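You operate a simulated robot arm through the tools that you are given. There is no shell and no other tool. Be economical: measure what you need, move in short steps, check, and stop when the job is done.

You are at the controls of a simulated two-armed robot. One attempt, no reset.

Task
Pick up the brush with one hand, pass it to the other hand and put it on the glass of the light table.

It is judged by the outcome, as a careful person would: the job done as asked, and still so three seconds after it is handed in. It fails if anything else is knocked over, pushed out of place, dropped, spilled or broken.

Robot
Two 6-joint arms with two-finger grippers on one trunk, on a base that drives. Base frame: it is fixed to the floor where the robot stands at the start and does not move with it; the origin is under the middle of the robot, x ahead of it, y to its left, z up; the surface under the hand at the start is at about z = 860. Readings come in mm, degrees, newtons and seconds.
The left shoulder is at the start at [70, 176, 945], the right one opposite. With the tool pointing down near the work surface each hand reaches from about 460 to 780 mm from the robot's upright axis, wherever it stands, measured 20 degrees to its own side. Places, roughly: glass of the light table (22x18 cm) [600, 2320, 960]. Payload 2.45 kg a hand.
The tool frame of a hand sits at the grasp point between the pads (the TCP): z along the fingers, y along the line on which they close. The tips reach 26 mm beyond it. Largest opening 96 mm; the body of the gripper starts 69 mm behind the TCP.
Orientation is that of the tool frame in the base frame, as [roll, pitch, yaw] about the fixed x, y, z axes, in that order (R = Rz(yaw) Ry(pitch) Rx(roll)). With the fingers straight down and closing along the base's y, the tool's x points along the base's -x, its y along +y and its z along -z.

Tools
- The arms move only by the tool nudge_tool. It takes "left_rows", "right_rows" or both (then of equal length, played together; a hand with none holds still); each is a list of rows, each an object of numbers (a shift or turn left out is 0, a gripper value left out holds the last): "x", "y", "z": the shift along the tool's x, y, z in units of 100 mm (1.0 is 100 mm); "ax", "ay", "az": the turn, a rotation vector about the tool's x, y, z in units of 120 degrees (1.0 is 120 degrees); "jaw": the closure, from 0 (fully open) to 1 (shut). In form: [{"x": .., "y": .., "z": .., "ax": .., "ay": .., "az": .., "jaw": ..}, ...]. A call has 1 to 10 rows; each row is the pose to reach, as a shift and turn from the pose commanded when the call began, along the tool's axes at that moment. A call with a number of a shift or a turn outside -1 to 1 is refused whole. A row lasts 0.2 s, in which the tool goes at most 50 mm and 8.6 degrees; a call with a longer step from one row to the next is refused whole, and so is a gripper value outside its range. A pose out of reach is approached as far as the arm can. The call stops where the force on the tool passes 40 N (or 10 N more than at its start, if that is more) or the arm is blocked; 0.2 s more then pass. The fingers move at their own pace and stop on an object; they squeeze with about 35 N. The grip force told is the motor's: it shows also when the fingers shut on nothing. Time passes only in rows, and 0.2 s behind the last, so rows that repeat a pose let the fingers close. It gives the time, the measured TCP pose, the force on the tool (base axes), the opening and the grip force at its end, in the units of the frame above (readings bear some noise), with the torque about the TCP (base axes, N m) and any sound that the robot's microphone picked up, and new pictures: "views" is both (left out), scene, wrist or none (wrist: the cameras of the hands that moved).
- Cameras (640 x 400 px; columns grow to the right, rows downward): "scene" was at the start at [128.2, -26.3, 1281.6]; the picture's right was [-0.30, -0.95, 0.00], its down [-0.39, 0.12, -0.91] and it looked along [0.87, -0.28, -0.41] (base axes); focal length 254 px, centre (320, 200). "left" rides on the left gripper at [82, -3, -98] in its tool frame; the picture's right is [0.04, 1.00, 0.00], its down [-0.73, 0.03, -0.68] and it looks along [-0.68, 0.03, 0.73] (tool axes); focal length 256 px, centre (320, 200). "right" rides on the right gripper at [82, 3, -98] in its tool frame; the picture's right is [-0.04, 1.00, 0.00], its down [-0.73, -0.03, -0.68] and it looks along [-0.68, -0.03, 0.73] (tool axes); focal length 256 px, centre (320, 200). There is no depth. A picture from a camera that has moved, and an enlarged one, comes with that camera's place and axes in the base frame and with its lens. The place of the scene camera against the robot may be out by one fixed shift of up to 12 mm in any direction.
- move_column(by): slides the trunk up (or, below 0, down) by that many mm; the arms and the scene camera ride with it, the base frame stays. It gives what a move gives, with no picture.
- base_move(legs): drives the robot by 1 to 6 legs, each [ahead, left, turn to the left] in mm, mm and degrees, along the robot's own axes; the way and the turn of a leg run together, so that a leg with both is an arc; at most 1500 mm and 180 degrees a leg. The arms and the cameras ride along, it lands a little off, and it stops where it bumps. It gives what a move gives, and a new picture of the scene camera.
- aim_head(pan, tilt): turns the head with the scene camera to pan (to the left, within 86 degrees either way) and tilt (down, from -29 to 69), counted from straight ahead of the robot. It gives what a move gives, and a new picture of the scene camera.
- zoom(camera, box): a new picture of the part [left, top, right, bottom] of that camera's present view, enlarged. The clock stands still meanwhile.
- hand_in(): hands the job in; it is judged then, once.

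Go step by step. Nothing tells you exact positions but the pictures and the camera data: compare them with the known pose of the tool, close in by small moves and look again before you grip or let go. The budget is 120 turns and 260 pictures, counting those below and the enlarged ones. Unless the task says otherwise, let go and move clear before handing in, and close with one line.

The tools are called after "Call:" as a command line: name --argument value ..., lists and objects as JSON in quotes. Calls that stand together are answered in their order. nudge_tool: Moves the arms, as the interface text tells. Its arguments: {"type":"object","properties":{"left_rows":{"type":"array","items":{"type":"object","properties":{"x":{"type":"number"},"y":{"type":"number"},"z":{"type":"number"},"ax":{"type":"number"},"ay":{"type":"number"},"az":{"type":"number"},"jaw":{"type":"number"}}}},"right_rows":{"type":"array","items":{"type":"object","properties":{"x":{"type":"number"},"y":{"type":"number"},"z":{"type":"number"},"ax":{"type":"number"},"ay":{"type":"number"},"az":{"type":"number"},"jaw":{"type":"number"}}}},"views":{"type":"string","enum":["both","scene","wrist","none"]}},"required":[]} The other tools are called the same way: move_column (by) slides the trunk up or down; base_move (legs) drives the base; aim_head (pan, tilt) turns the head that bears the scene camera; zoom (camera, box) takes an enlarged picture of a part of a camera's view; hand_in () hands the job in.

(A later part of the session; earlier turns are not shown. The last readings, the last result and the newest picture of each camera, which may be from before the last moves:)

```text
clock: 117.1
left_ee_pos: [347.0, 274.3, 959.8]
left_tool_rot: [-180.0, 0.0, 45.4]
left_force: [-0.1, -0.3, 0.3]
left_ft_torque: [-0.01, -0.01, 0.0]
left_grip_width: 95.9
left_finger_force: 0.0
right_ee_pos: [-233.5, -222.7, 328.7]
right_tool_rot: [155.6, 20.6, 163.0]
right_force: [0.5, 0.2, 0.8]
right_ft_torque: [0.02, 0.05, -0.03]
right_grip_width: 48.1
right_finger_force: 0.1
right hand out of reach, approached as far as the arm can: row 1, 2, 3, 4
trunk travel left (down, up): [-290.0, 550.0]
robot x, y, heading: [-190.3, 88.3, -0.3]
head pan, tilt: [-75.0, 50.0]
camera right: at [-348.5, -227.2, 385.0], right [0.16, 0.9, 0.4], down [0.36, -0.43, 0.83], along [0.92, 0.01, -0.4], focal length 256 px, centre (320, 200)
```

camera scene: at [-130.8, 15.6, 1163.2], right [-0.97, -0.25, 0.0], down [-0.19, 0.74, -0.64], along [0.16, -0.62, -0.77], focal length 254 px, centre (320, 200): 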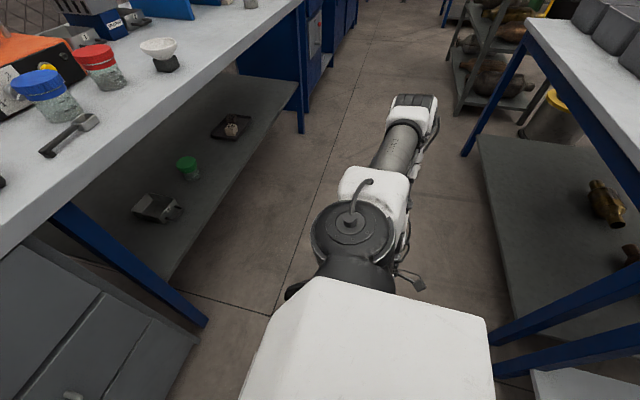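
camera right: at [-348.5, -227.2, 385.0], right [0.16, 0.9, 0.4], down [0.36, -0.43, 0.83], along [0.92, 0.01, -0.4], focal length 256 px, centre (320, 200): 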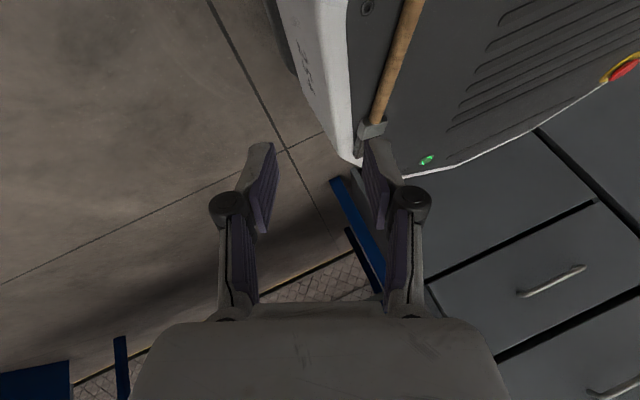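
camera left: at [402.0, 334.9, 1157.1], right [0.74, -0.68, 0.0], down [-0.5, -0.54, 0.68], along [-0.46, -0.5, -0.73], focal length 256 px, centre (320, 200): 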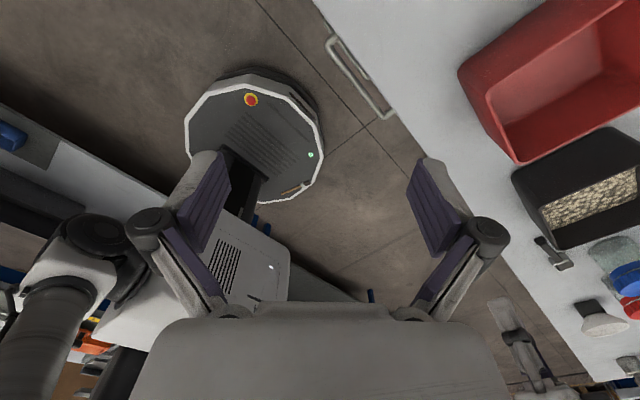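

Call:
move_column --by 60

Call:
nudge_tool --right_rows '[{"z": 0.3}, {"z": 0.6}, {"z": 0.8}, {"z": 0.8, "x": 0.2}, {"z": 0.8, "x": 0.4}]' --views "wrist"

```text
clock: 118.1
left_ee_pos: [347.2, 274.3, 1019.0]
left_tool_rot: [180.0, -0.1, 45.3]
left_force: [-0.6, -0.3, 0.1]
left_ft_torque: [-0.01, -0.03, 0.04]
left_grip_width: 96.0
left_finger_force: 0.0
right_ee_pos: [-234.0, -222.9, 388.4]
right_tool_rot: [155.7, 20.7, 163.0]
right_force: [-0.2, -0.3, 0.1]
right_ft_torque: [0.02, 0.02, -0.01]
right_grip_width: 48.0
right_finger_force: 0.0
trunk travel left (down, up): [-350.0, 490.0]
robot x, y, heading: [-190.3, 85.8, -0.4]
head pan, tilt: [-75.0, 50.0]
```

```text
clock: 119.3
left_ee_pos: [347.7, 274.3, 1018.8]
left_tool_rot: [-180.0, -0.1, 45.3]
left_force: [-0.2, -0.4, 0.1]
left_ft_torque: [0.02, 0.02, -0.02]
left_grip_width: 95.9
left_finger_force: 0.1
right_ee_pos: [-214.1, -243.5, 343.9]
right_tool_rot: [155.8, 20.5, 163.1]
right_force: [-0.1, -0.1, 0.3]
right_ft_torque: [0.01, 0.03, 0.01]
right_grip_width: 47.9
right_finger_force: 0.1
right hand out of reach, approached as far as the arm can: row 1, 2, 3, 4, 5
trunk travel left (down, up): [-350.0, 490.0]
robot x, y, heading: [-188.2, 85.2, -0.7]
head pan, tilt: [-75.0, 50.0]
camera right: at [-329.6, -246.9, 398.9], right [0.16, 0.9, 0.4], down [0.36, -0.43, 0.83], along [0.92, 0.01, -0.4], focal length 256 px, centre (320, 200)
```

right: 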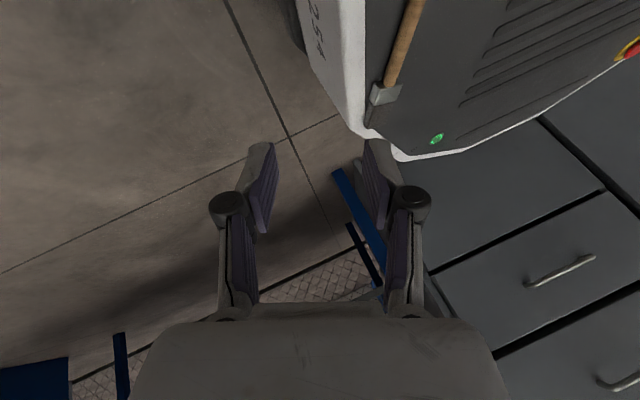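

The straight pinch isn't reachable. New plan: with the 45° tilt that did reach, hook the handle end and pull it outward so the handle sticks out over the deck edge, then grip it there. First I'll turn the tool for that, out at a safe spot.

Call:
nudge_tool --right_rows '[{"ax": 0.003, "ay": 0.03, "az": 0.063, "y": -0.1, "z": -0.15}, {"ax": 0.005, "ay": 0.06, "az": 0.125, "y": -0.2, "z": -0.3}, {"ax": 0.008, "ay": 0.09, "az": 0.188, "y": -0.3, "z": -0.45}, {"ax": 0.011, "ay": 0.12, "az": 0.25, "y": -0.4, "z": -0.6}, {"ax": 0.013, "ay": 0.15, "az": 0.313, "y": -0.44, "z": -0.68}, {"ax": 0.016, "ay": 0.18, "az": 0.375, "y": -0.44, "z": -0.68}, {"ax": 0.018, "ay": 0.21, "az": 0.438, "y": -0.44, "z": -0.68}, {"ax": 0.021, "ay": 0.24, "az": 0.5, "y": -0.44, "z": -0.68}, {"ax": 0.024, "ay": 0.27, "az": 0.563, "y": -0.44, "z": -0.68}, {"ax": 0.026, "ay": 0.3, "az": 0.626, "y": -0.44, "z": -0.68, "jaw": 1.0}]' --views "wrist"

```text
clock: 121.5
left_ee_pos: [346.7, 275.4, 1019.1]
left_tool_rot: [180.0, 0.0, 45.4]
left_force: [-0.1, 0.3, 0.5]
left_ft_torque: [0.0, -0.01, -0.02]
left_grip_width: 96.4
left_finger_force: 0.0
right_ee_pos: [-248.4, -310.0, 401.6]
right_tool_rot: [173.2, -40.4, 101.9]
right_force: [0.0, 0.3, 0.9]
right_ft_torque: [-0.02, 0.0, -0.01]
right_grip_width: 0.0
right_finger_force: 28.5
right hand out of reach, approached as far as the arm can: row 3, 4, 8, 9, 10
trunk travel left (down, up): [-350.0, 490.0]
robot x, y, heading: [-188.8, 86.7, -0.5]
head pan, tilt: [-75.0, 50.0]
camera right: at [-256.6, -312.4, 527.7], right [0.99, 0.1, 0.06], down [0.1, -0.99, 0.03], along [0.07, -0.03, -1.0], focal length 256 px, centre (320, 200)
```

right: 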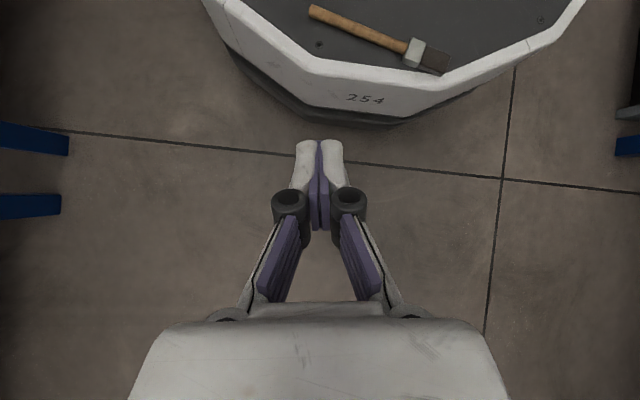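

Excellent top view: handle end at (-263,-128). I'll lower the trunk 65 mm and move the closed fingertips in over the deck, above the brush.

Call:
move_column --by -65

Call:
nudge_tool --right_rows '[{"x": 0.3, "y": 0.04, "z": 0.2}, {"x": 0.6, "y": 0.08, "z": 0.45}, {"x": 0.85, "y": 0.1, "z": 0.65}, {"x": 0.99, "y": 0.13, "z": 0.78}, {"x": 0.99, "y": 0.13, "z": 0.78}]' --views "wrist"

```text
clock: 122.5
left_ee_pos: [348.1, 274.0, 954.1]
left_tool_rot: [-180.0, 0.0, 45.3]
left_force: [-0.3, -0.3, -0.3]
left_ft_torque: [0.0, -0.01, -0.03]
left_grip_width: 96.0
left_finger_force: 0.0
right_ee_pos: [-249.8, -309.7, 335.7]
right_tool_rot: [173.0, -40.6, 102.0]
right_force: [-0.5, 0.0, 0.3]
right_ft_torque: [0.04, 0.01, -0.03]
right_grip_width: 0.1
right_finger_force: 28.1
trunk travel left (down, up): [-285.0, 555.0]
robot x, y, heading: [-185.5, 89.4, -0.2]
head pan, tilt: [-75.0, 50.0]
```

```text
clock: 123.7
left_ee_pos: [346.3, 275.1, 952.5]
left_tool_rot: [180.0, 0.0, 45.3]
left_force: [1.3, 0.0, 0.3]
left_ft_torque: [-0.03, 0.0, 0.01]
left_grip_width: 96.1
left_finger_force: 0.1
right_ee_pos: [-245.2, -235.9, 366.4]
right_tool_rot: [173.1, -40.4, 102.0]
right_force: [-0.2, 0.4, 0.3]
right_ft_torque: [0.01, -0.01, 0.03]
right_grip_width: 0.4
right_finger_force: 28.4
right hand out of reach, approached as far as the arm can: row 1, 2, 3, 4, 5
trunk travel left (down, up): [-285.0, 555.0]
robot x, y, heading: [-191.0, 87.0, -0.2]
head pan, tilt: [-75.0, 50.0]
camera right: at [-253.5, -238.0, 493.8], right [0.99, 0.1, 0.07], down [0.1, -0.99, 0.03], along [0.07, -0.03, -1.0], focal length 256 px, centre (320, 200)
```

right: 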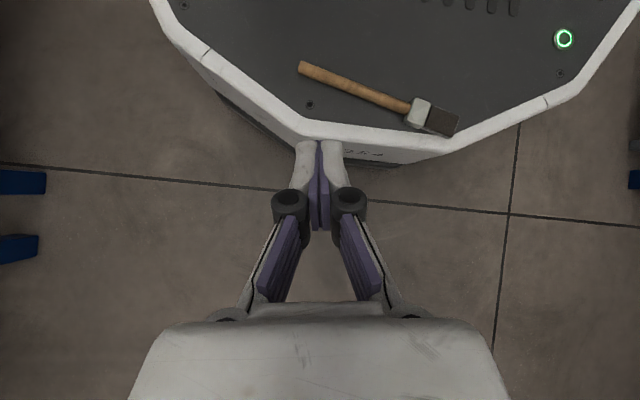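

Call:
nudge_tool --right_rows '[{"x": 0.07, "z": 0.25}, {"x": 0.14, "z": 0.5}, {"x": 0.21, "z": 0.75}, {"x": 0.28, "z": 0.97}, {"x": 0.28, "z": 0.97}]' --views "wrist"

```text
clock: 124.9
left_ee_pos: [347.3, 274.2, 954.2]
left_tool_rot: [180.0, 0.0, 45.3]
left_force: [0.8, 0.9, -0.4]
left_ft_torque: [-0.02, 0.0, -0.01]
left_grip_width: 95.9
left_finger_force: 0.1
right_ee_pos: [-239.6, -218.5, 374.7]
right_tool_rot: [173.2, -40.6, 102.0]
right_force: [0.3, 0.6, -0.7]
right_ft_torque: [0.03, 0.02, 0.0]
right_grip_width: 0.3
right_finger_force: 28.3
right hand out of reach, approached as far as the arm can: row 1, 2, 3, 4, 5
trunk travel left (down, up): [-285.0, 555.0]
robot x, y, heading: [-187.2, 82.4, -0.3]
head pan, tilt: [-75.0, 50.0]
camera right: at [-246.1, -221.1, 502.4], right [0.99, 0.1, 0.07], down [0.1, -0.99, 0.03], along [0.07, -0.03, -1.0], focal length 256 px, centre (320, 200)
```

right: 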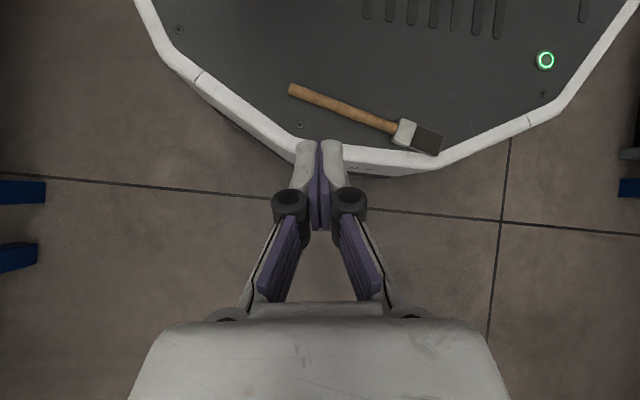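

Call:
nudge_tool --right_rows '[{"x": -0.18, "z": 0.21}, {"x": -0.36, "z": 0.42}, {"x": -0.36, "z": 0.42}]' --views "none"

Call:
nudge_tool --right_rows '[{"x": 0.18, "y": 0.0, "z": 0.16}, {"x": 0.36, "y": 0.0, "z": 0.32}, {"x": 0.52, "y": 0.0, "z": 0.46}, {"x": 0.52, "y": 0.0, "z": 0.46}]' --views "wrist"

```text
clock: 125.7
left_ee_pos: [346.5, 275.2, 953.9]
left_tool_rot: [180.0, 0.1, 45.3]
left_force: [-0.3, -0.5, 0.9]
left_ft_torque: [-0.04, -0.01, -0.02]
left_grip_width: 95.9
left_finger_force: 0.1
right_ee_pos: [-227.2, -242.4, 357.7]
right_tool_rot: [173.1, -40.5, 102.1]
right_force: [0.0, 0.5, 0.4]
right_ft_torque: [-0.01, -0.02, 0.03]
right_grip_width: 0.0
right_finger_force: 28.1
right hand out of reach, approached as far as the arm can: row 1, 2, 3
trunk travel left (down, up): [-285.0, 555.0]
robot x, y, heading: [-188.3, 89.5, -0.3]
head pan, tilt: [-75.0, 50.0]
```

```text
clock: 126.7
left_ee_pos: [347.2, 274.1, 953.9]
left_tool_rot: [-179.9, 0.0, 45.3]
left_force: [-0.2, 0.3, -0.2]
left_ft_torque: [0.02, -0.01, 0.01]
left_grip_width: 96.2
left_finger_force: 0.0
right_ee_pos: [-226.2, -214.8, 374.3]
right_tool_rot: [173.1, -40.5, 102.1]
right_force: [0.0, 0.0, -0.7]
right_ft_torque: [0.01, -0.02, 0.02]
right_grip_width: 0.0
right_finger_force: 28.4
right hand out of reach, approached as far as the arm can: row 1, 2, 3, 4
trunk travel left (down, up): [-285.0, 555.0]
robot x, y, heading: [-188.0, 85.1, -0.4]
head pan, tilt: [-75.0, 50.0]
camera right: at [-234.6, -216.9, 502.2], right [0.99, 0.1, 0.07], down [0.1, -0.99, 0.03], along [0.07, -0.03, -1.0], focal length 256 px, centre (320, 200)
```

right: 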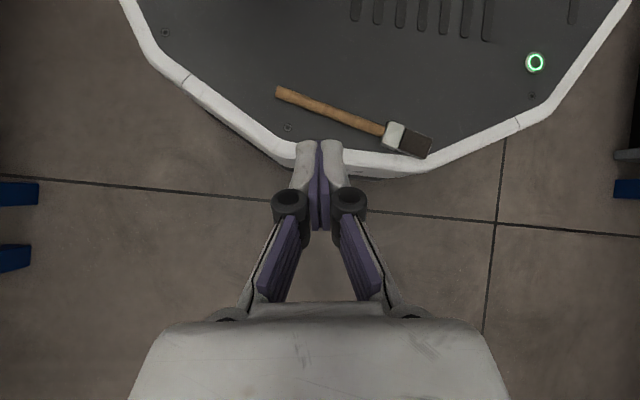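

This wrist roll limits things; I'll go back to the other roll, but with a flatter (about 65°) approach so the fingers enter nearly horizontally over the deck edge.

Call:
nudge_tool --right_rows '[{"x": -0.1, "y": -0.05, "z": -0.25}, {"x": -0.2, "y": -0.1, "z": -0.5, "ax": -0.016, "ay": 0.017, "az": -0.06}, {"x": -0.3, "y": -0.15, "z": -0.75, "ax": -0.032, "ay": 0.034, "az": -0.121}, {"x": -0.4, "y": -0.2, "z": -1.0, "ax": -0.048, "ay": 0.05, "az": -0.182}, {"x": -0.4, "y": -0.2, "z": -1.0, "ax": -0.064, "ay": 0.067, "az": -0.242}, {"x": -0.4, "y": -0.2, "z": -1.0, "ax": -0.08, "ay": 0.084, "az": -0.303}, {"x": -0.4, "y": -0.2, "z": -1.0, "ax": -0.096, "ay": 0.101, "az": -0.363}, {"x": -0.4, "y": -0.2, "z": -1.0, "ax": -0.111, "ay": 0.118, "az": -0.424}, {"x": -0.4, "y": -0.2, "z": -1.0, "ax": -0.127, "ay": 0.134, "az": -0.485}, {"x": -0.4, "y": -0.2, "z": -1.0, "ax": -0.143, "ay": 0.151, "az": -0.545}]' --views "wrist"

```text
clock: 128.9
left_ee_pos: [348.3, 274.1, 953.0]
left_tool_rot: [-179.9, -0.1, 45.1]
left_force: [-0.1, 0.4, 0.2]
left_ft_torque: [0.03, 0.01, 0.03]
left_grip_width: 96.1
left_finger_force: 0.0
right_ee_pos: [-249.3, -308.6, 393.9]
right_tool_rot: [116.1, -13.4, 174.0]
right_force: [-0.3, -0.8, -1.1]
right_ft_torque: [-0.01, -0.01, -0.01]
right_grip_width: 0.0
right_finger_force: 28.4
right hand out of reach, approached as far as the arm can: row 1, 2, 3, 4, 5, 6, 7, 8, 9, 10
trunk travel left (down, up): [-285.0, 555.0]
robot x, y, heading: [-186.6, 84.5, -0.2]
head pan, tilt: [-75.0, 50.0]
camera right: at [-326.1, -386.6, 457.8], right [0.29, 0.41, 0.86], down [0.71, -0.7, 0.09], along [0.64, 0.58, -0.5], focal length 256 px, centre (320, 200)
```

right: 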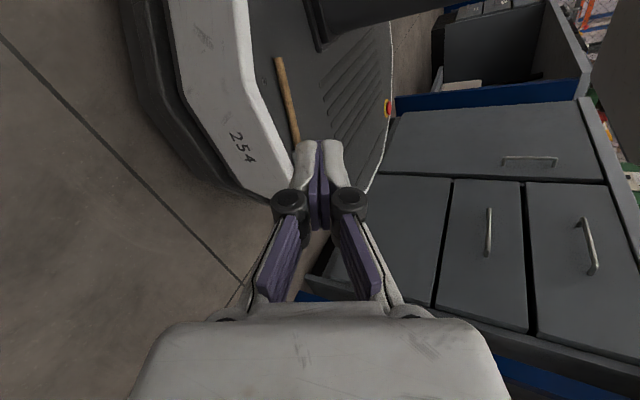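

Call:
nudge_tool --right_rows '[{"z": 0.3, "y": -0.03}, {"z": 0.6, "y": -0.06}, {"z": 0.9, "y": -0.09}, {"z": 1.0, "y": -0.1}]' --views "wrist"

```text
clock: 129.9
left_ee_pos: [346.5, 273.6, 954.0]
left_tool_rot: [179.9, 0.0, 45.3]
left_force: [0.4, -0.1, 0.4]
left_ft_torque: [0.02, -0.04, 0.02]
left_grip_width: 96.1
left_finger_force: 0.1
right_ee_pos: [-253.8, -221.3, 341.1]
right_tool_rot: [116.2, -13.5, 173.9]
right_force: [0.1, -0.1, 0.0]
right_ft_torque: [0.01, -0.01, 0.01]
right_grip_width: 0.0
right_finger_force: 28.3
trunk travel left (down, up): [-285.0, 555.0]
robot x, y, heading: [-191.2, 86.5, -0.3]
head pan, tilt: [-75.0, 50.0]
camera right: at [-330.7, -300.0, 405.0], right [0.29, 0.41, 0.86], down [0.71, -0.7, 0.1], along [0.64, 0.58, -0.5], focal length 256 px, centre (320, 200)
```

right: 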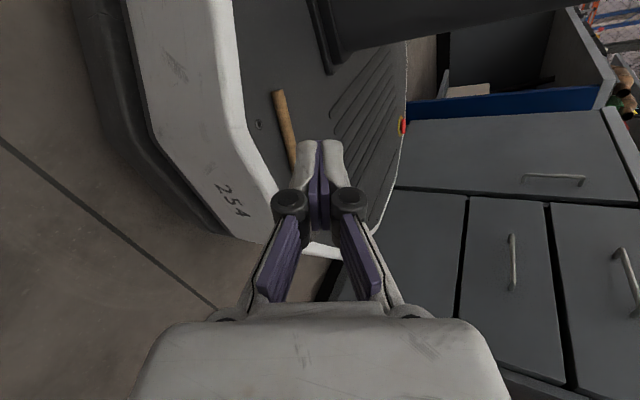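

Call:
nudge_tool --right_rows '[{"z": 0.26, "y": 0.02}, {"z": 0.52, "y": 0.04}, {"z": 0.76, "y": 0.05}, {"z": 0.76, "y": 0.05}]' --views "wrist"

```text
clock: 130.9
left_ee_pos: [348.0, 274.4, 953.8]
left_tool_rot: [-180.0, 0.0, 45.3]
left_force: [0.4, 0.0, -0.1]
left_ft_torque: [0.04, 0.01, -0.01]
left_grip_width: 96.0
left_finger_force: 0.0
right_ee_pos: [-253.1, -151.0, 315.1]
right_tool_rot: [116.2, -13.5, 174.0]
right_force: [-0.6, 0.2, -0.2]
right_ft_torque: [-0.02, -0.03, 0.01]
right_grip_width: 0.2
right_finger_force: 28.2
trunk travel left (down, up): [-285.0, 555.0]
robot x, y, heading: [-186.1, 86.6, 0.1]
head pan, tilt: [-75.0, 50.0]
camera right: at [-329.5, -229.0, 377.6], right [0.29, 0.41, 0.86], down [0.71, -0.7, 0.09], along [0.64, 0.58, -0.5], focal length 256 px, centre (320, 200)
```

right: 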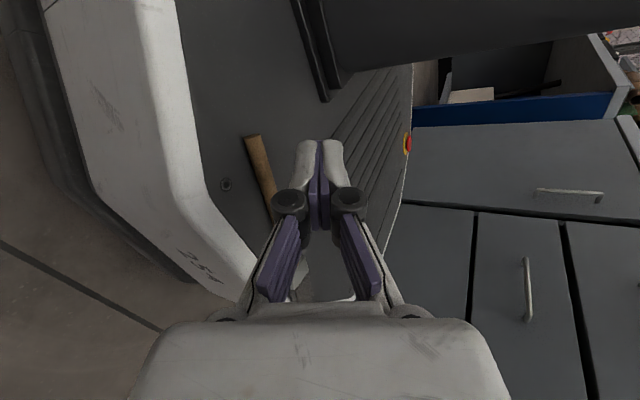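

Fully reachable now. From here I'll steepen the tool step by step to see whether a near-vertical pinch is possible after all.

Call:
nudge_tool --right_rows '[{"ax": 0.06, "ay": -0.018}, {"ax": 0.12, "ay": -0.036}, {"ax": 0.18, "ay": -0.055}, {"ax": 0.24, "ay": -0.073}, {"ax": 0.24, "ay": -0.073}]' --views "wrist"

```text
clock: 132.1
left_ee_pos: [347.0, 274.7, 952.8]
left_tool_rot: [-180.0, 0.0, 45.2]
left_force: [0.0, 0.9, 0.2]
left_ft_torque: [-0.01, 0.0, -0.01]
left_grip_width: 96.2
left_finger_force: 0.0
right_ee_pos: [-251.7, -152.2, 313.1]
right_tool_rot: [146.4, -7.8, 167.3]
right_force: [0.4, 0.2, -1.2]
right_ft_torque: [-0.03, 0.0, -0.03]
right_grip_width: 0.0
right_finger_force: 28.1
trunk travel left (down, up): [-285.0, 555.0]
robot x, y, heading: [-193.2, 87.3, -0.3]
head pan, tilt: [-75.0, 50.0]
camera right: at [-330.5, -185.7, 407.0], right [0.29, 0.79, 0.54], down [0.69, -0.57, 0.45], along [0.66, 0.25, -0.71], focal length 256 px, centre (320, 200)
```

right: 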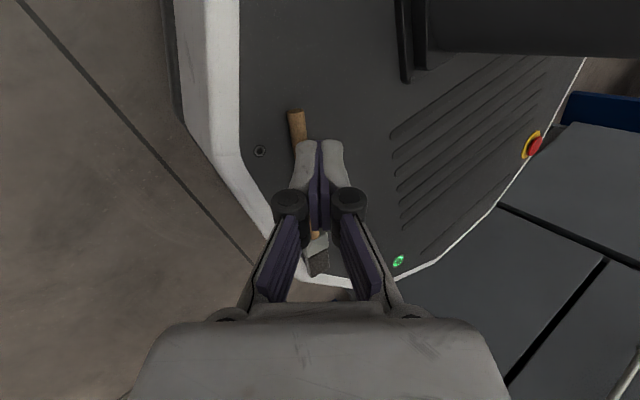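

Excellent, still exact at 34°. Steepening another 13° and opening the jaws partly.

Call:
nudge_tool --right_rows '[{"ax": 0.05, "ay": -0.015}, {"ax": 0.1, "ay": -0.03, "jaw": 0.6}, {"ax": 0.1, "ay": -0.03, "jaw": 0.6}]' --views "wrist"

```text
clock: 132.9
left_ee_pos: [346.9, 273.9, 952.7]
left_tool_rot: [-180.0, 0.0, 45.3]
left_force: [0.0, 1.3, -0.6]
left_ft_torque: [0.02, 0.01, -0.02]
left_grip_width: 95.9
left_finger_force: 0.1
right_ee_pos: [-250.1, -150.9, 313.6]
right_tool_rot: [158.5, -4.7, 165.6]
right_force: [-0.1, -0.6, -0.8]
right_ft_torque: [0.0, 0.05, 0.01]
right_grip_width: 38.2
right_finger_force: 0.1
trunk travel left (down, up): [-285.0, 555.0]
robot x, y, heading: [-185.8, 85.9, -0.2]
head pan, tilt: [-75.0, 50.0]
camera right: at [-331.0, -163.9, 411.8], right [0.3, 0.88, 0.36], down [0.69, -0.46, 0.56], along [0.66, 0.08, -0.75], focal length 256 px, centre (320, 200)
```

right: 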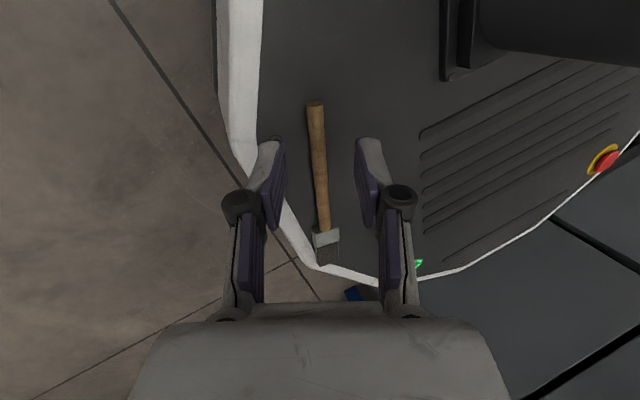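

The handle is between the open fingers already. One more 9° of steepening.

Call:
nudge_tool --right_rows '[{"ax": 0.04, "ay": -0.012}, {"ax": 0.075, "ay": -0.022}, {"ax": 0.075, "ay": -0.022}]' --views "wrist"

Call:
zoom --camera "right" --box '[220, 60, 440, 280]'

```text
clock: 133.7
left_ee_pos: [347.2, 274.8, 953.8]
left_tool_rot: [180.0, 0.1, 45.4]
left_force: [0.3, -0.1, -0.4]
left_ft_torque: [0.0, -0.02, 0.0]
left_grip_width: 95.9
left_finger_force: 0.1
right_ee_pos: [-251.4, -150.7, 313.2]
right_tool_rot: [167.5, -2.1, 164.7]
right_force: [0.1, -0.7, 0.5]
right_ft_torque: [0.01, -0.04, -0.03]
right_grip_width: 38.3
right_finger_force: 0.1
trunk travel left (down, up): [-285.0, 555.0]
robot x, y, heading: [-186.1, 87.1, -0.6]
head pan, tilt: [-75.0, 50.0]
camera right: at [-331.0, -147.1, 412.6], right [0.3, 0.93, 0.21], down [0.68, -0.37, 0.63], along [0.66, -0.04, -0.75], focal length 256 px, centre (320, 200)
```

right: 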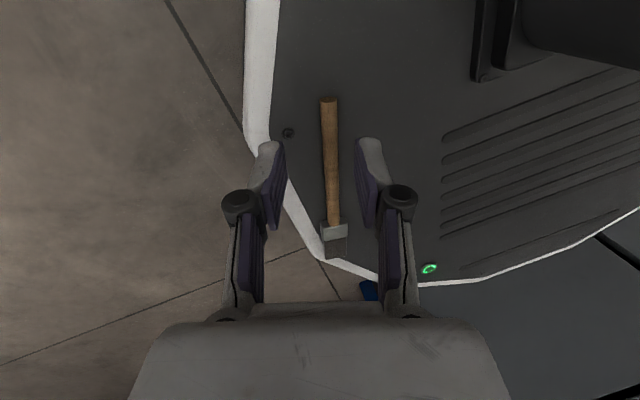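

```text
1.82 times, centred on (330, 170) of right
camera zoom: at [-331.0, -147.1, 412.6], right [0.3, 0.93, 0.21], down [0.68, -0.37, 0.63], along [0.66, -0.04, -0.75], focal length 465 px, centre (302, 254)
```

zoom: 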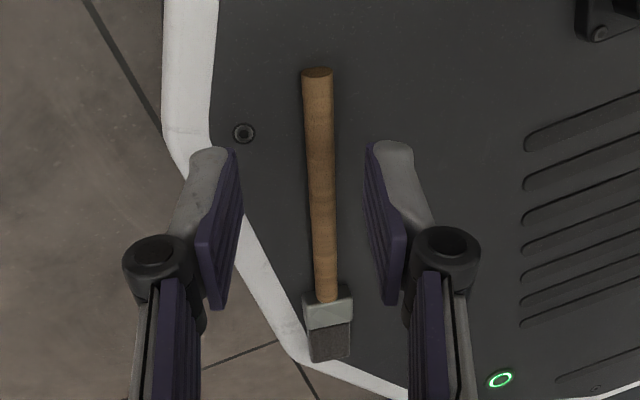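

Tilt is just 12° now and the fingers straddle the handle. I'll descend along the fingers with a small inward correction.

Call:
nudge_tool --right_rows '[{"y": 0.08}, {"y": 0.08, "z": 0.1}, {"y": 0.08, "z": 0.19}, {"y": 0.08, "z": 0.19}]' --views "wrist"

Call:
zoom --camera "right" --box '[220, 60, 440, 280]'

```text
clock: 134.7
left_ee_pos: [346.9, 274.1, 954.3]
left_tool_rot: [179.9, 0.1, 45.3]
left_force: [0.2, 0.1, 0.8]
left_ft_torque: [0.01, -0.03, -0.05]
left_grip_width: 95.9
left_finger_force: 0.1
right_ee_pos: [-249.2, -138.3, 296.4]
right_tool_rot: [167.7, -2.1, 164.7]
right_force: [0.8, -0.3, -0.8]
right_ft_torque: [-0.03, -0.03, 0.01]
right_grip_width: 38.4
right_finger_force: 0.1
trunk travel left (down, up): [-285.0, 555.0]
robot x, y, heading: [-190.6, 86.6, -0.3]
head pan, tilt: [-75.0, 50.0]
camera right: at [-328.0, -134.7, 394.7], right [0.3, 0.93, 0.21], down [0.68, -0.37, 0.63], along [0.66, -0.04, -0.75], focal length 256 px, centre (320, 200)
```

right: 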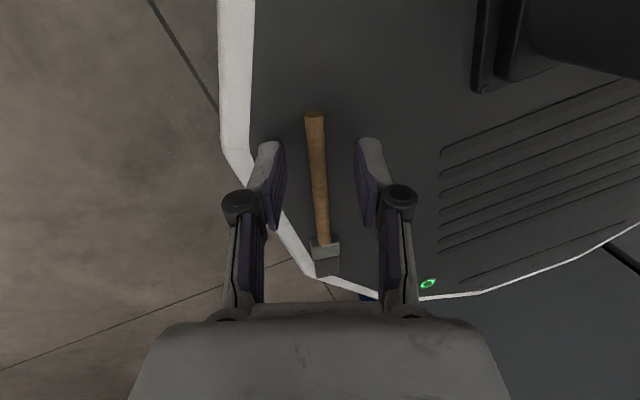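

```text
1.82 times, centred on (330, 170) of right
camera zoom: at [-328.0, -134.7, 394.7], right [0.3, 0.93, 0.21], down [0.68, -0.37, 0.63], along [0.66, -0.04, -0.75], focal length 465 px, centre (302, 254)
```

zoom: 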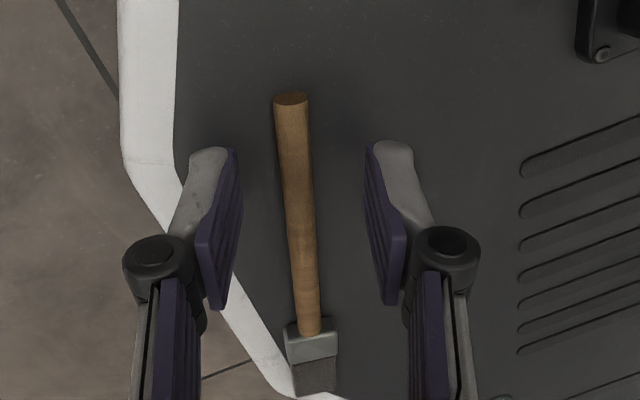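

Well centred. Descending the last ~10 mm, then closing.

Call:
nudge_tool --right_rows '[{"z": 0.05, "y": -0.01}, {"z": 0.1, "y": -0.02}, {"z": 0.1, "y": -0.02}]' --views "none"

Call:
zoom --camera "right" --box '[220, 60, 440, 280]'

```text
clock: 135.5
left_ee_pos: [347.2, 274.6, 953.9]
left_tool_rot: [180.0, 0.0, 45.3]
left_force: [0.1, -0.3, 0.1]
left_ft_torque: [-0.02, -0.04, 0.0]
left_grip_width: 95.8
left_finger_force: 0.1
right_ee_pos: [-248.7, -138.4, 285.4]
right_tool_rot: [167.5, -2.1, 164.8]
right_force: [-0.1, 0.6, -0.4]
right_ft_torque: [0.03, -0.01, -0.04]
right_grip_width: 38.3
right_finger_force: 0.1
trunk travel left (down, up): [-285.0, 555.0]
robot x, y, heading: [-187.7, 88.9, -0.2]
head pan, tilt: [-75.0, 50.0]
```

```text
1.82 times, centred on (330, 170) of right
camera zoom: at [-328.1, -134.5, 384.7], right [0.3, 0.93, 0.21], down [0.68, -0.37, 0.63], along [0.66, -0.04, -0.75], focal length 465 px, centre (302, 254)
```

zoom: 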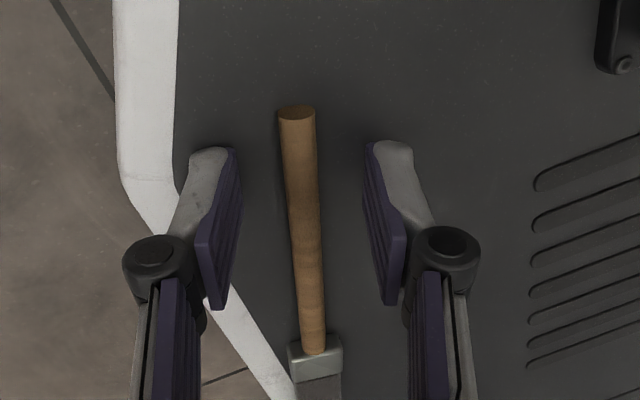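

Call:
nudge_tool --right_rows '[{"z": 0.02}, {"z": 0.04}, {"z": 0.04}]' --views "none"

Call:
nudge_tool --right_rows '[{"jaw": 0.8}, {"jaw": 1.0}, {"jaw": 1.0}, {"jaw": 1.0}]' --views "wrist"

```text
clock: 136.3
left_ee_pos: [348.7, 274.5, 953.8]
left_tool_rot: [180.0, 0.1, 45.3]
left_force: [1.0, -0.2, 0.5]
left_ft_torque: [0.01, -0.03, -0.01]
left_grip_width: 95.7
left_finger_force: 0.1
right_ee_pos: [-248.2, -137.9, 281.6]
right_tool_rot: [167.6, -2.2, 164.8]
right_force: [-3.2, -9.1, 19.1]
right_ft_torque: [-0.69, 0.02, -0.12]
right_grip_width: 46.5
right_finger_force: 4.9
trunk travel left (down, up): [-285.0, 555.0]
robot x, y, heading: [-188.5, 87.0, -0.4]
head pan, tilt: [-75.0, 50.0]
```

```text
clock: 136.8
left_ee_pos: [347.2, 274.7, 953.9]
left_tool_rot: [-180.0, 0.0, 45.4]
left_force: [0.0, -0.1, -0.2]
left_ft_torque: [0.03, 0.02, 0.01]
left_grip_width: 96.2
left_finger_force: 0.1
right_ee_pos: [-249.7, -138.2, 283.5]
right_tool_rot: [167.7, -2.2, 164.8]
right_force: [0.9, 1.3, 14.2]
right_ft_torque: [-0.1, -0.76, 0.45]
right_grip_width: 9.6
right_finger_force: 34.8
trunk travel left (down, up): [-285.0, 555.0]
robot x, y, heading: [-187.3, 89.7, -0.2]
head pan, tilt: [-75.0, 50.0]
stopped in row 2 (right hand): the force on the tool passed its limit at 47 N (the readings are from after the stop); the commanded pose is now the measured one
camera right: at [-328.3, -134.2, 382.4], right [0.3, 0.93, 0.21], down [0.69, -0.37, 0.63], along [0.66, -0.05, -0.75], focal length 256 px, centre (320, 200)
```

right: 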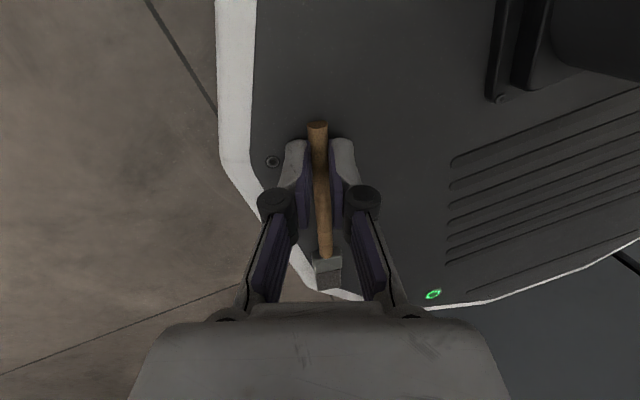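

Gripped (9.6 mm at 35 N). Lifting gently along the way I came in.

Call:
nudge_tool --right_rows '[{"z": -0.06}, {"z": -0.12}, {"z": -0.18}, {"z": -0.24}, {"z": -0.3}, {"z": -0.35}, {"z": -0.35}]' --views "wrist"

```text
clock: 138.4
left_ee_pos: [347.9, 273.8, 953.9]
left_tool_rot: [179.9, 0.1, 45.3]
left_force: [0.2, -0.6, -0.2]
left_ft_torque: [0.0, 0.0, -0.04]
left_grip_width: 96.2
left_finger_force: 0.0
right_ee_pos: [-249.2, -146.0, 317.9]
right_tool_rot: [167.8, -2.2, 164.9]
right_force: [0.0, -0.4, -0.5]
right_ft_torque: [-0.01, -0.01, -0.02]
right_grip_width: 9.4
right_finger_force: 35.0
trunk travel left (down, up): [-285.0, 555.0]
robot x, y, heading: [-187.6, 88.2, -0.2]
head pan, tilt: [-75.0, 50.0]
camera right: at [-328.6, -142.0, 417.0], right [0.3, 0.93, 0.21], down [0.69, -0.37, 0.63], along [0.66, -0.05, -0.75], focal length 256 px, centre (320, 200)
```

right: 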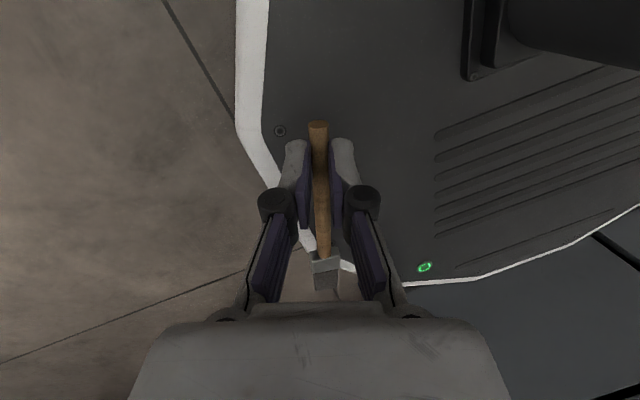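

The brush is held. I'll retrace: tilt out slowly, then withdraw outward.

Call:
nudge_tool --right_rows '[{"ax": -0.04, "ay": 0.012}, {"ax": -0.08, "ay": 0.024}, {"ax": -0.12, "ay": 0.036}, {"ax": -0.16, "ay": 0.048}, {"ax": -0.2, "ay": 0.06}, {"ax": -0.24, "ay": 0.072}, {"ax": -0.28, "ay": 0.084}, {"ax": -0.32, "ay": 0.096}, {"ax": -0.36, "ay": 0.108}]' --views "wrist"

```text
clock: 140.4
left_ee_pos: [347.1, 273.1, 952.7]
left_tool_rot: [-179.9, 0.0, 45.3]
left_force: [0.2, 0.2, 0.2]
left_ft_torque: [0.01, 0.02, 0.02]
left_grip_width: 95.9
left_finger_force: 0.0
right_ee_pos: [-249.4, -146.7, 317.0]
right_tool_rot: [123.4, -12.7, 172.0]
right_force: [1.3, -0.3, -0.2]
right_ft_torque: [0.01, -0.01, -0.04]
right_grip_width: 9.0
right_finger_force: 35.0
trunk travel left (down, up): [-285.0, 555.0]
robot x, y, heading: [-186.6, 88.9, -0.3]
head pan, tilt: [-75.0, 50.0]
camera right: at [-326.5, -215.3, 389.9], right [0.3, 0.51, 0.81], down [0.7, -0.69, 0.18], along [0.65, 0.51, -0.56], focal length 256 px, centre (320, 200)
```

right: 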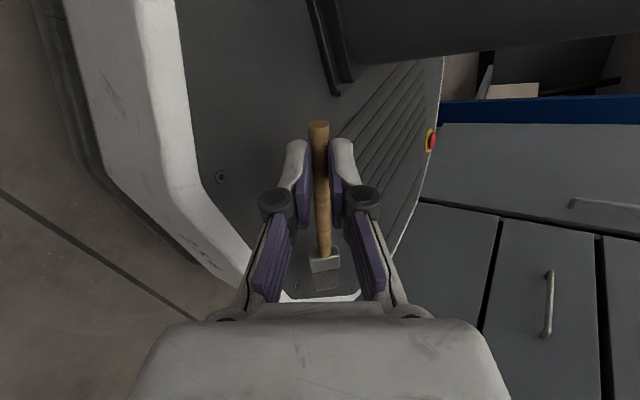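

Call:
nudge_tool --right_rows '[{"z": -0.15}, {"z": -0.3}, {"z": -0.45}, {"z": -0.6}, {"z": -0.75}, {"z": -0.9}]' --views "none"

Call:
nudge_tool --right_rows '[{"z": -0.15}, {"z": -0.3}, {"z": -0.45}, {"z": -0.6}, {"z": -0.75}]' --views "both"

```text
clock: 141.8
left_ee_pos: [347.0, 275.1, 954.6]
left_tool_rot: [180.0, 0.1, 45.3]
left_force: [0.9, 0.8, 0.3]
left_ft_torque: [0.0, -0.01, -0.03]
left_grip_width: 95.7
left_finger_force: 0.0
right_ee_pos: [-248.9, -224.2, 366.7]
right_tool_rot: [123.4, -12.7, 172.0]
right_force: [-0.5, 0.6, 0.1]
right_ft_torque: [0.01, 0.02, 0.01]
right_grip_width: 9.0
right_finger_force: 35.2
trunk travel left (down, up): [-285.0, 555.0]
robot x, y, heading: [-188.4, 87.3, -0.4]
head pan, tilt: [-75.0, 50.0]
```

```text
clock: 143.0
left_ee_pos: [346.8, 274.2, 954.7]
left_tool_rot: [-179.9, -0.1, 45.4]
left_force: [0.8, -0.2, -0.5]
left_ft_torque: [0.02, 0.02, 0.0]
left_grip_width: 96.0
left_finger_force: 0.1
right_ee_pos: [-253.6, -272.4, 385.1]
right_tool_rot: [123.5, -12.8, 172.0]
right_force: [0.1, 0.2, -0.7]
right_ft_torque: [-0.02, 0.06, -0.01]
right_grip_width: 8.7
right_finger_force: 35.0
right hand out of reach, approached as far as the arm can: row 4, 5
trunk travel left (down, up): [-285.0, 555.0]
robot x, y, heading: [-186.2, 84.3, -0.3]
head pan, tilt: [-75.0, 50.0]
camera scene: at [-128.7, 14.1, 1097.9], right [-0.97, -0.25, 0.0], down [-0.19, 0.74, -0.64], along [0.16, -0.62, -0.77], focal length 254 px, centre (320, 200)
camera right: at [-331.0, -341.6, 458.2], right [0.3, 0.51, 0.8], down [0.7, -0.69, 0.18], along [0.65, 0.51, -0.57], focal length 256 px, centre (320, 200)
```

scene: 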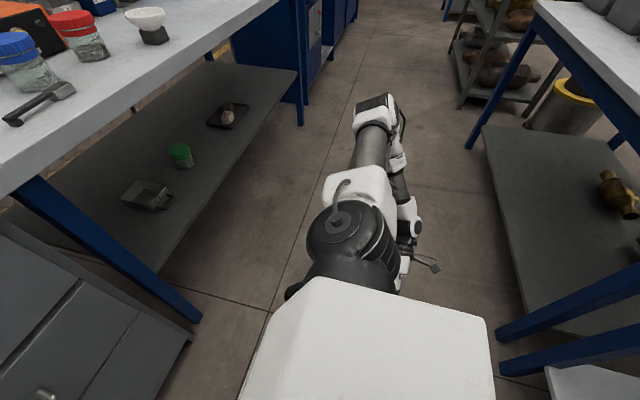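
right: 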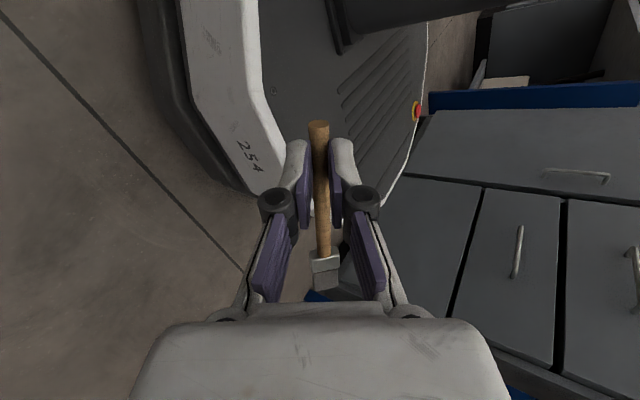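

Raising the trunk 200 mm for arm room, keeping the brush steady.

Call:
move_column --by 200

Call:
nudge_tool --right_rows '[{"ax": 0.04, "ay": -0.012, "z": -0.1}, {"ax": 0.08, "ay": -0.024, "z": -0.2}, {"ax": 0.12, "ay": -0.036, "z": -0.3}, {"ax": 0.16, "ay": -0.048, "z": -0.4}, {"ax": 0.2, "ay": -0.06, "z": -0.5}, {"ax": 0.24, "ay": -0.072, "z": -0.6}, {"ax": 0.28, "ay": -0.084, "z": -0.7}, {"ax": 0.32, "ay": -0.096, "z": -0.8}, {"ax": 0.36, "ay": -0.108, "z": -0.9}]' --views "both"

```text
clock: 145.2
left_ee_pos: [348.1, 274.4, 1154.8]
left_tool_rot: [180.0, 0.0, 45.4]
left_force: [0.7, 0.0, 0.0]
left_ft_torque: [0.01, -0.02, 0.0]
left_grip_width: 95.9
left_finger_force: 0.0
right_ee_pos: [-252.5, -273.2, 585.5]
right_tool_rot: [123.6, -12.7, 172.0]
right_force: [0.2, -0.3, -0.2]
right_ft_torque: [0.0, 0.04, 0.01]
right_grip_width: 8.7
right_finger_force: 35.2
trunk travel left (down, up): [-485.0, 355.0]
robot x, y, heading: [-189.6, 87.6, -0.3]
head pan, tilt: [-75.0, 50.0]
```

```text
clock: 147.2
left_ee_pos: [344.5, 277.9, 1154.4]
left_tool_rot: [179.8, 0.0, 45.4]
left_force: [-0.5, 0.3, -0.6]
left_ft_torque: [-0.08, -0.05, 0.0]
left_grip_width: 95.9
left_finger_force: 0.0
right_ee_pos: [-287.0, -261.7, 609.6]
right_tool_rot: [169.5, -3.1, 165.7]
right_force: [-0.3, 0.4, -0.6]
right_ft_torque: [-0.03, -0.04, 0.03]
right_grip_width: 8.7
right_finger_force: 34.1
right hand out of reach, approached as far as the arm can: row 1, 2, 3, 4, 5, 6, 7, 8, 9
trunk travel left (down, up): [-485.0, 355.0]
robot x, y, heading: [-187.8, 88.1, -0.4]
head pan, tilt: [-75.0, 50.0]
camera scene: at [-131.2, 17.3, 1298.2], right [-0.97, -0.25, 0.0], down [-0.19, 0.74, -0.64], along [0.16, -0.62, -0.76], focal length 254 px, centre (320, 200)
camera right: at [-365.5, -256.4, 710.1], right [0.29, 0.94, 0.18], down [0.71, -0.34, 0.62], along [0.65, -0.05, -0.76], focal length 256 px, centre (320, 200)
```

scene: 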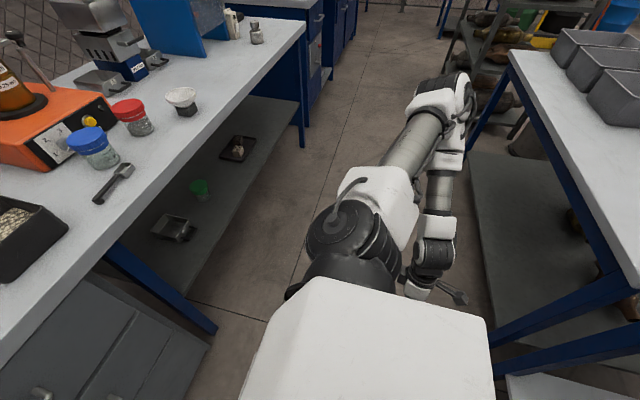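
right: 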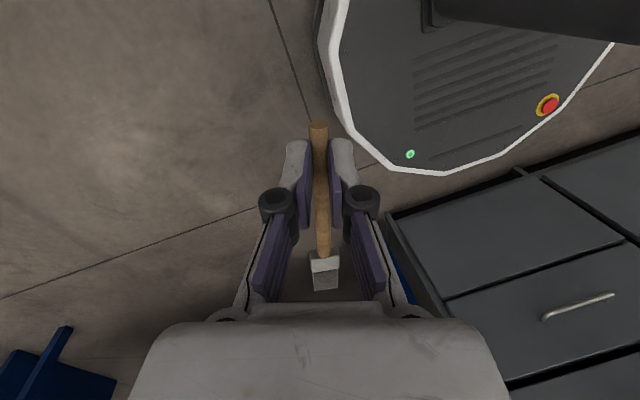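

Call:
nudge_tool --right_rows '[{"x": -0.11, "y": -0.12, "z": 0.06}, {"x": -0.22, "y": -0.24, "z": 0.13}, {"x": -0.33, "y": -0.36, "z": 0.19}, {"x": -0.44, "y": -0.48, "z": 0.25}, {"x": -0.55, "y": -0.6, "z": 0.32}, {"x": -0.67, "y": -0.72, "z": 0.38}]' --views "none"

Call:
nudge_tool --right_rows '[{"x": -0.11, "y": -0.12, "z": 0.06}, {"x": -0.22, "y": -0.24, "z": 0.13}, {"x": -0.33, "y": -0.36, "z": 0.19}, {"x": -0.44, "y": -0.48, "z": 0.25}, {"x": -0.55, "y": -0.6, "z": 0.32}, {"x": -0.67, "y": -0.72, "z": 0.38}]' --views "scene"

```text
clock: 148.6
left_ee_pos: [347.5, 273.1, 1154.5]
left_tool_rot: [-179.9, -0.1, 45.3]
left_force: [-0.1, 0.8, 0.1]
left_ft_torque: [0.02, -0.06, 0.01]
left_grip_width: 96.0
left_finger_force: 0.1
right_ee_pos: [-254.8, -297.7, 553.4]
right_tool_rot: [169.4, -2.8, 165.8]
right_force: [-0.4, 0.0, 0.2]
right_ft_torque: [0.02, -0.04, 0.05]
right_grip_width: 0.0
right_finger_force: 28.8
right hand out of reach, approached as far as the arm can: row 2, 3, 4, 5, 6
trunk travel left (down, up): [-485.0, 355.0]
robot x, y, heading: [-184.9, 89.2, -0.5]
head pan, tilt: [-75.0, 50.0]
```

```text
clock: 150.0
left_ee_pos: [347.3, 274.6, 1154.1]
left_tool_rot: [-179.9, 0.0, 45.3]
left_force: [0.1, 0.3, -0.7]
left_ft_torque: [0.04, -0.02, 0.0]
left_grip_width: 95.9
left_finger_force: 0.1
right_ee_pos: [-212.6, -354.9, 501.2]
right_tool_rot: [167.7, -2.2, 164.9]
right_force: [-0.3, -0.9, -0.3]
right_ft_torque: [-0.01, -0.02, -0.02]
right_grip_width: 0.0
right_finger_force: 28.8
right hand out of reach, approached as far as the arm can: row 2, 3, 4, 5, 6
trunk travel left (down, up): [-485.0, 355.0]
robot x, y, heading: [-185.1, 86.7, -0.4]
head pan, tilt: [-75.0, 50.0]
camera scene: at [-127.6, 13.9, 1297.8], right [-0.97, -0.25, 0.0], down [-0.19, 0.74, -0.64], along [0.16, -0.62, -0.77], focal length 254 px, centre (320, 200)
```

scene: 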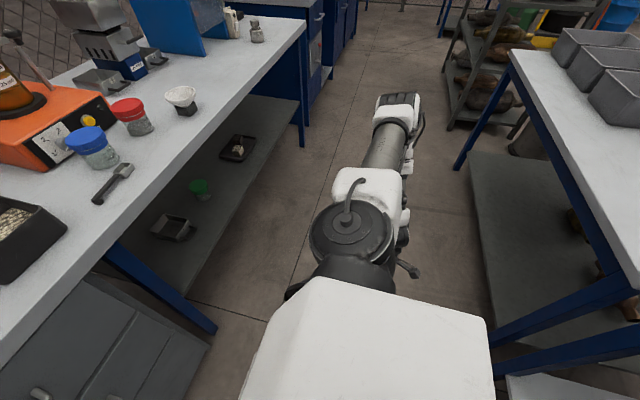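

The brush slipped out again (it was held only by the fingertip ends). I'll find where it fell.

Call:
nudge_tool --right_rows '[{"jaw": 0.5}, {"jaw": 0.3}]' --views "wrist"

Call:
zoom --camera "scene" --box '[200, 100, 520, 400]'

Call:
zoom --camera "left" --box '[120, 0, 500, 300]'

```text
clock: 150.6
left_ee_pos: [346.7, 275.0, 1153.0]
left_tool_rot: [180.0, 0.0, 45.3]
left_force: [0.0, -1.1, 0.1]
left_ft_torque: [0.04, 0.0, 0.0]
left_grip_width: 96.1
left_finger_force: 0.1
right_ee_pos: [-213.7, -354.6, 500.9]
right_tool_rot: [167.8, -2.2, 164.8]
right_force: [-0.1, -0.8, 0.2]
right_ft_torque: [-0.03, 0.02, 0.0]
right_grip_width: 66.9
right_finger_force: 0.1
trunk travel left (down, up): [-485.0, 355.0]
robot x, y, heading: [-189.2, 91.0, -0.5]
head pan, tilt: [-75.0, 50.0]
camera right: at [-293.0, -349.9, 600.7], right [0.3, 0.93, 0.21], down [0.69, -0.37, 0.63], along [0.66, -0.05, -0.75], focal length 256 px, centre (320, 200)
```

right: 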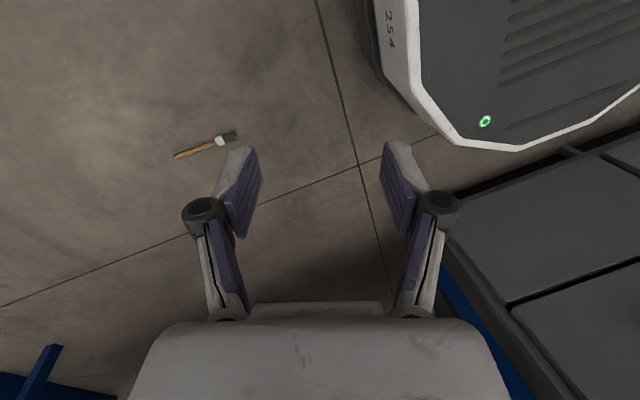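

```text
1.33 times, centred on (360, 250) of scene
camera zoom: at [-128.8, 14.3, 1297.9], right [-0.97, -0.25, 0.0], down [-0.19, 0.74, -0.64], along [0.16, -0.62, -0.77], focal length 339 px, centre (267, 133)
```

zoom: 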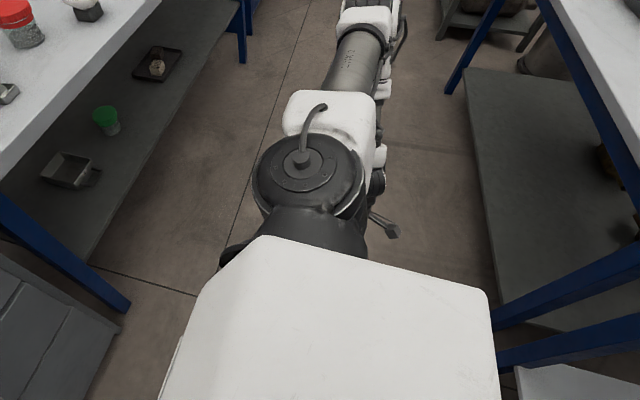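

```text
1.33 times, centred on (310, 150) of left
camera zoom: at [401.5, 335.0, 1252.4], right [0.74, -0.67, 0.0], down [-0.5, -0.54, 0.68], along [-0.46, -0.5, -0.73], focal length 341 px, centre (333, 267)
```

zoom: 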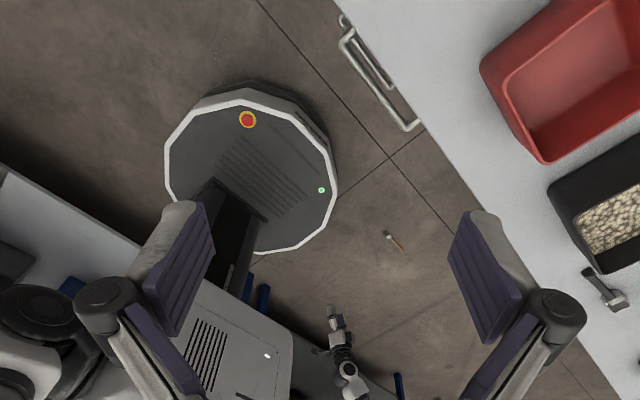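

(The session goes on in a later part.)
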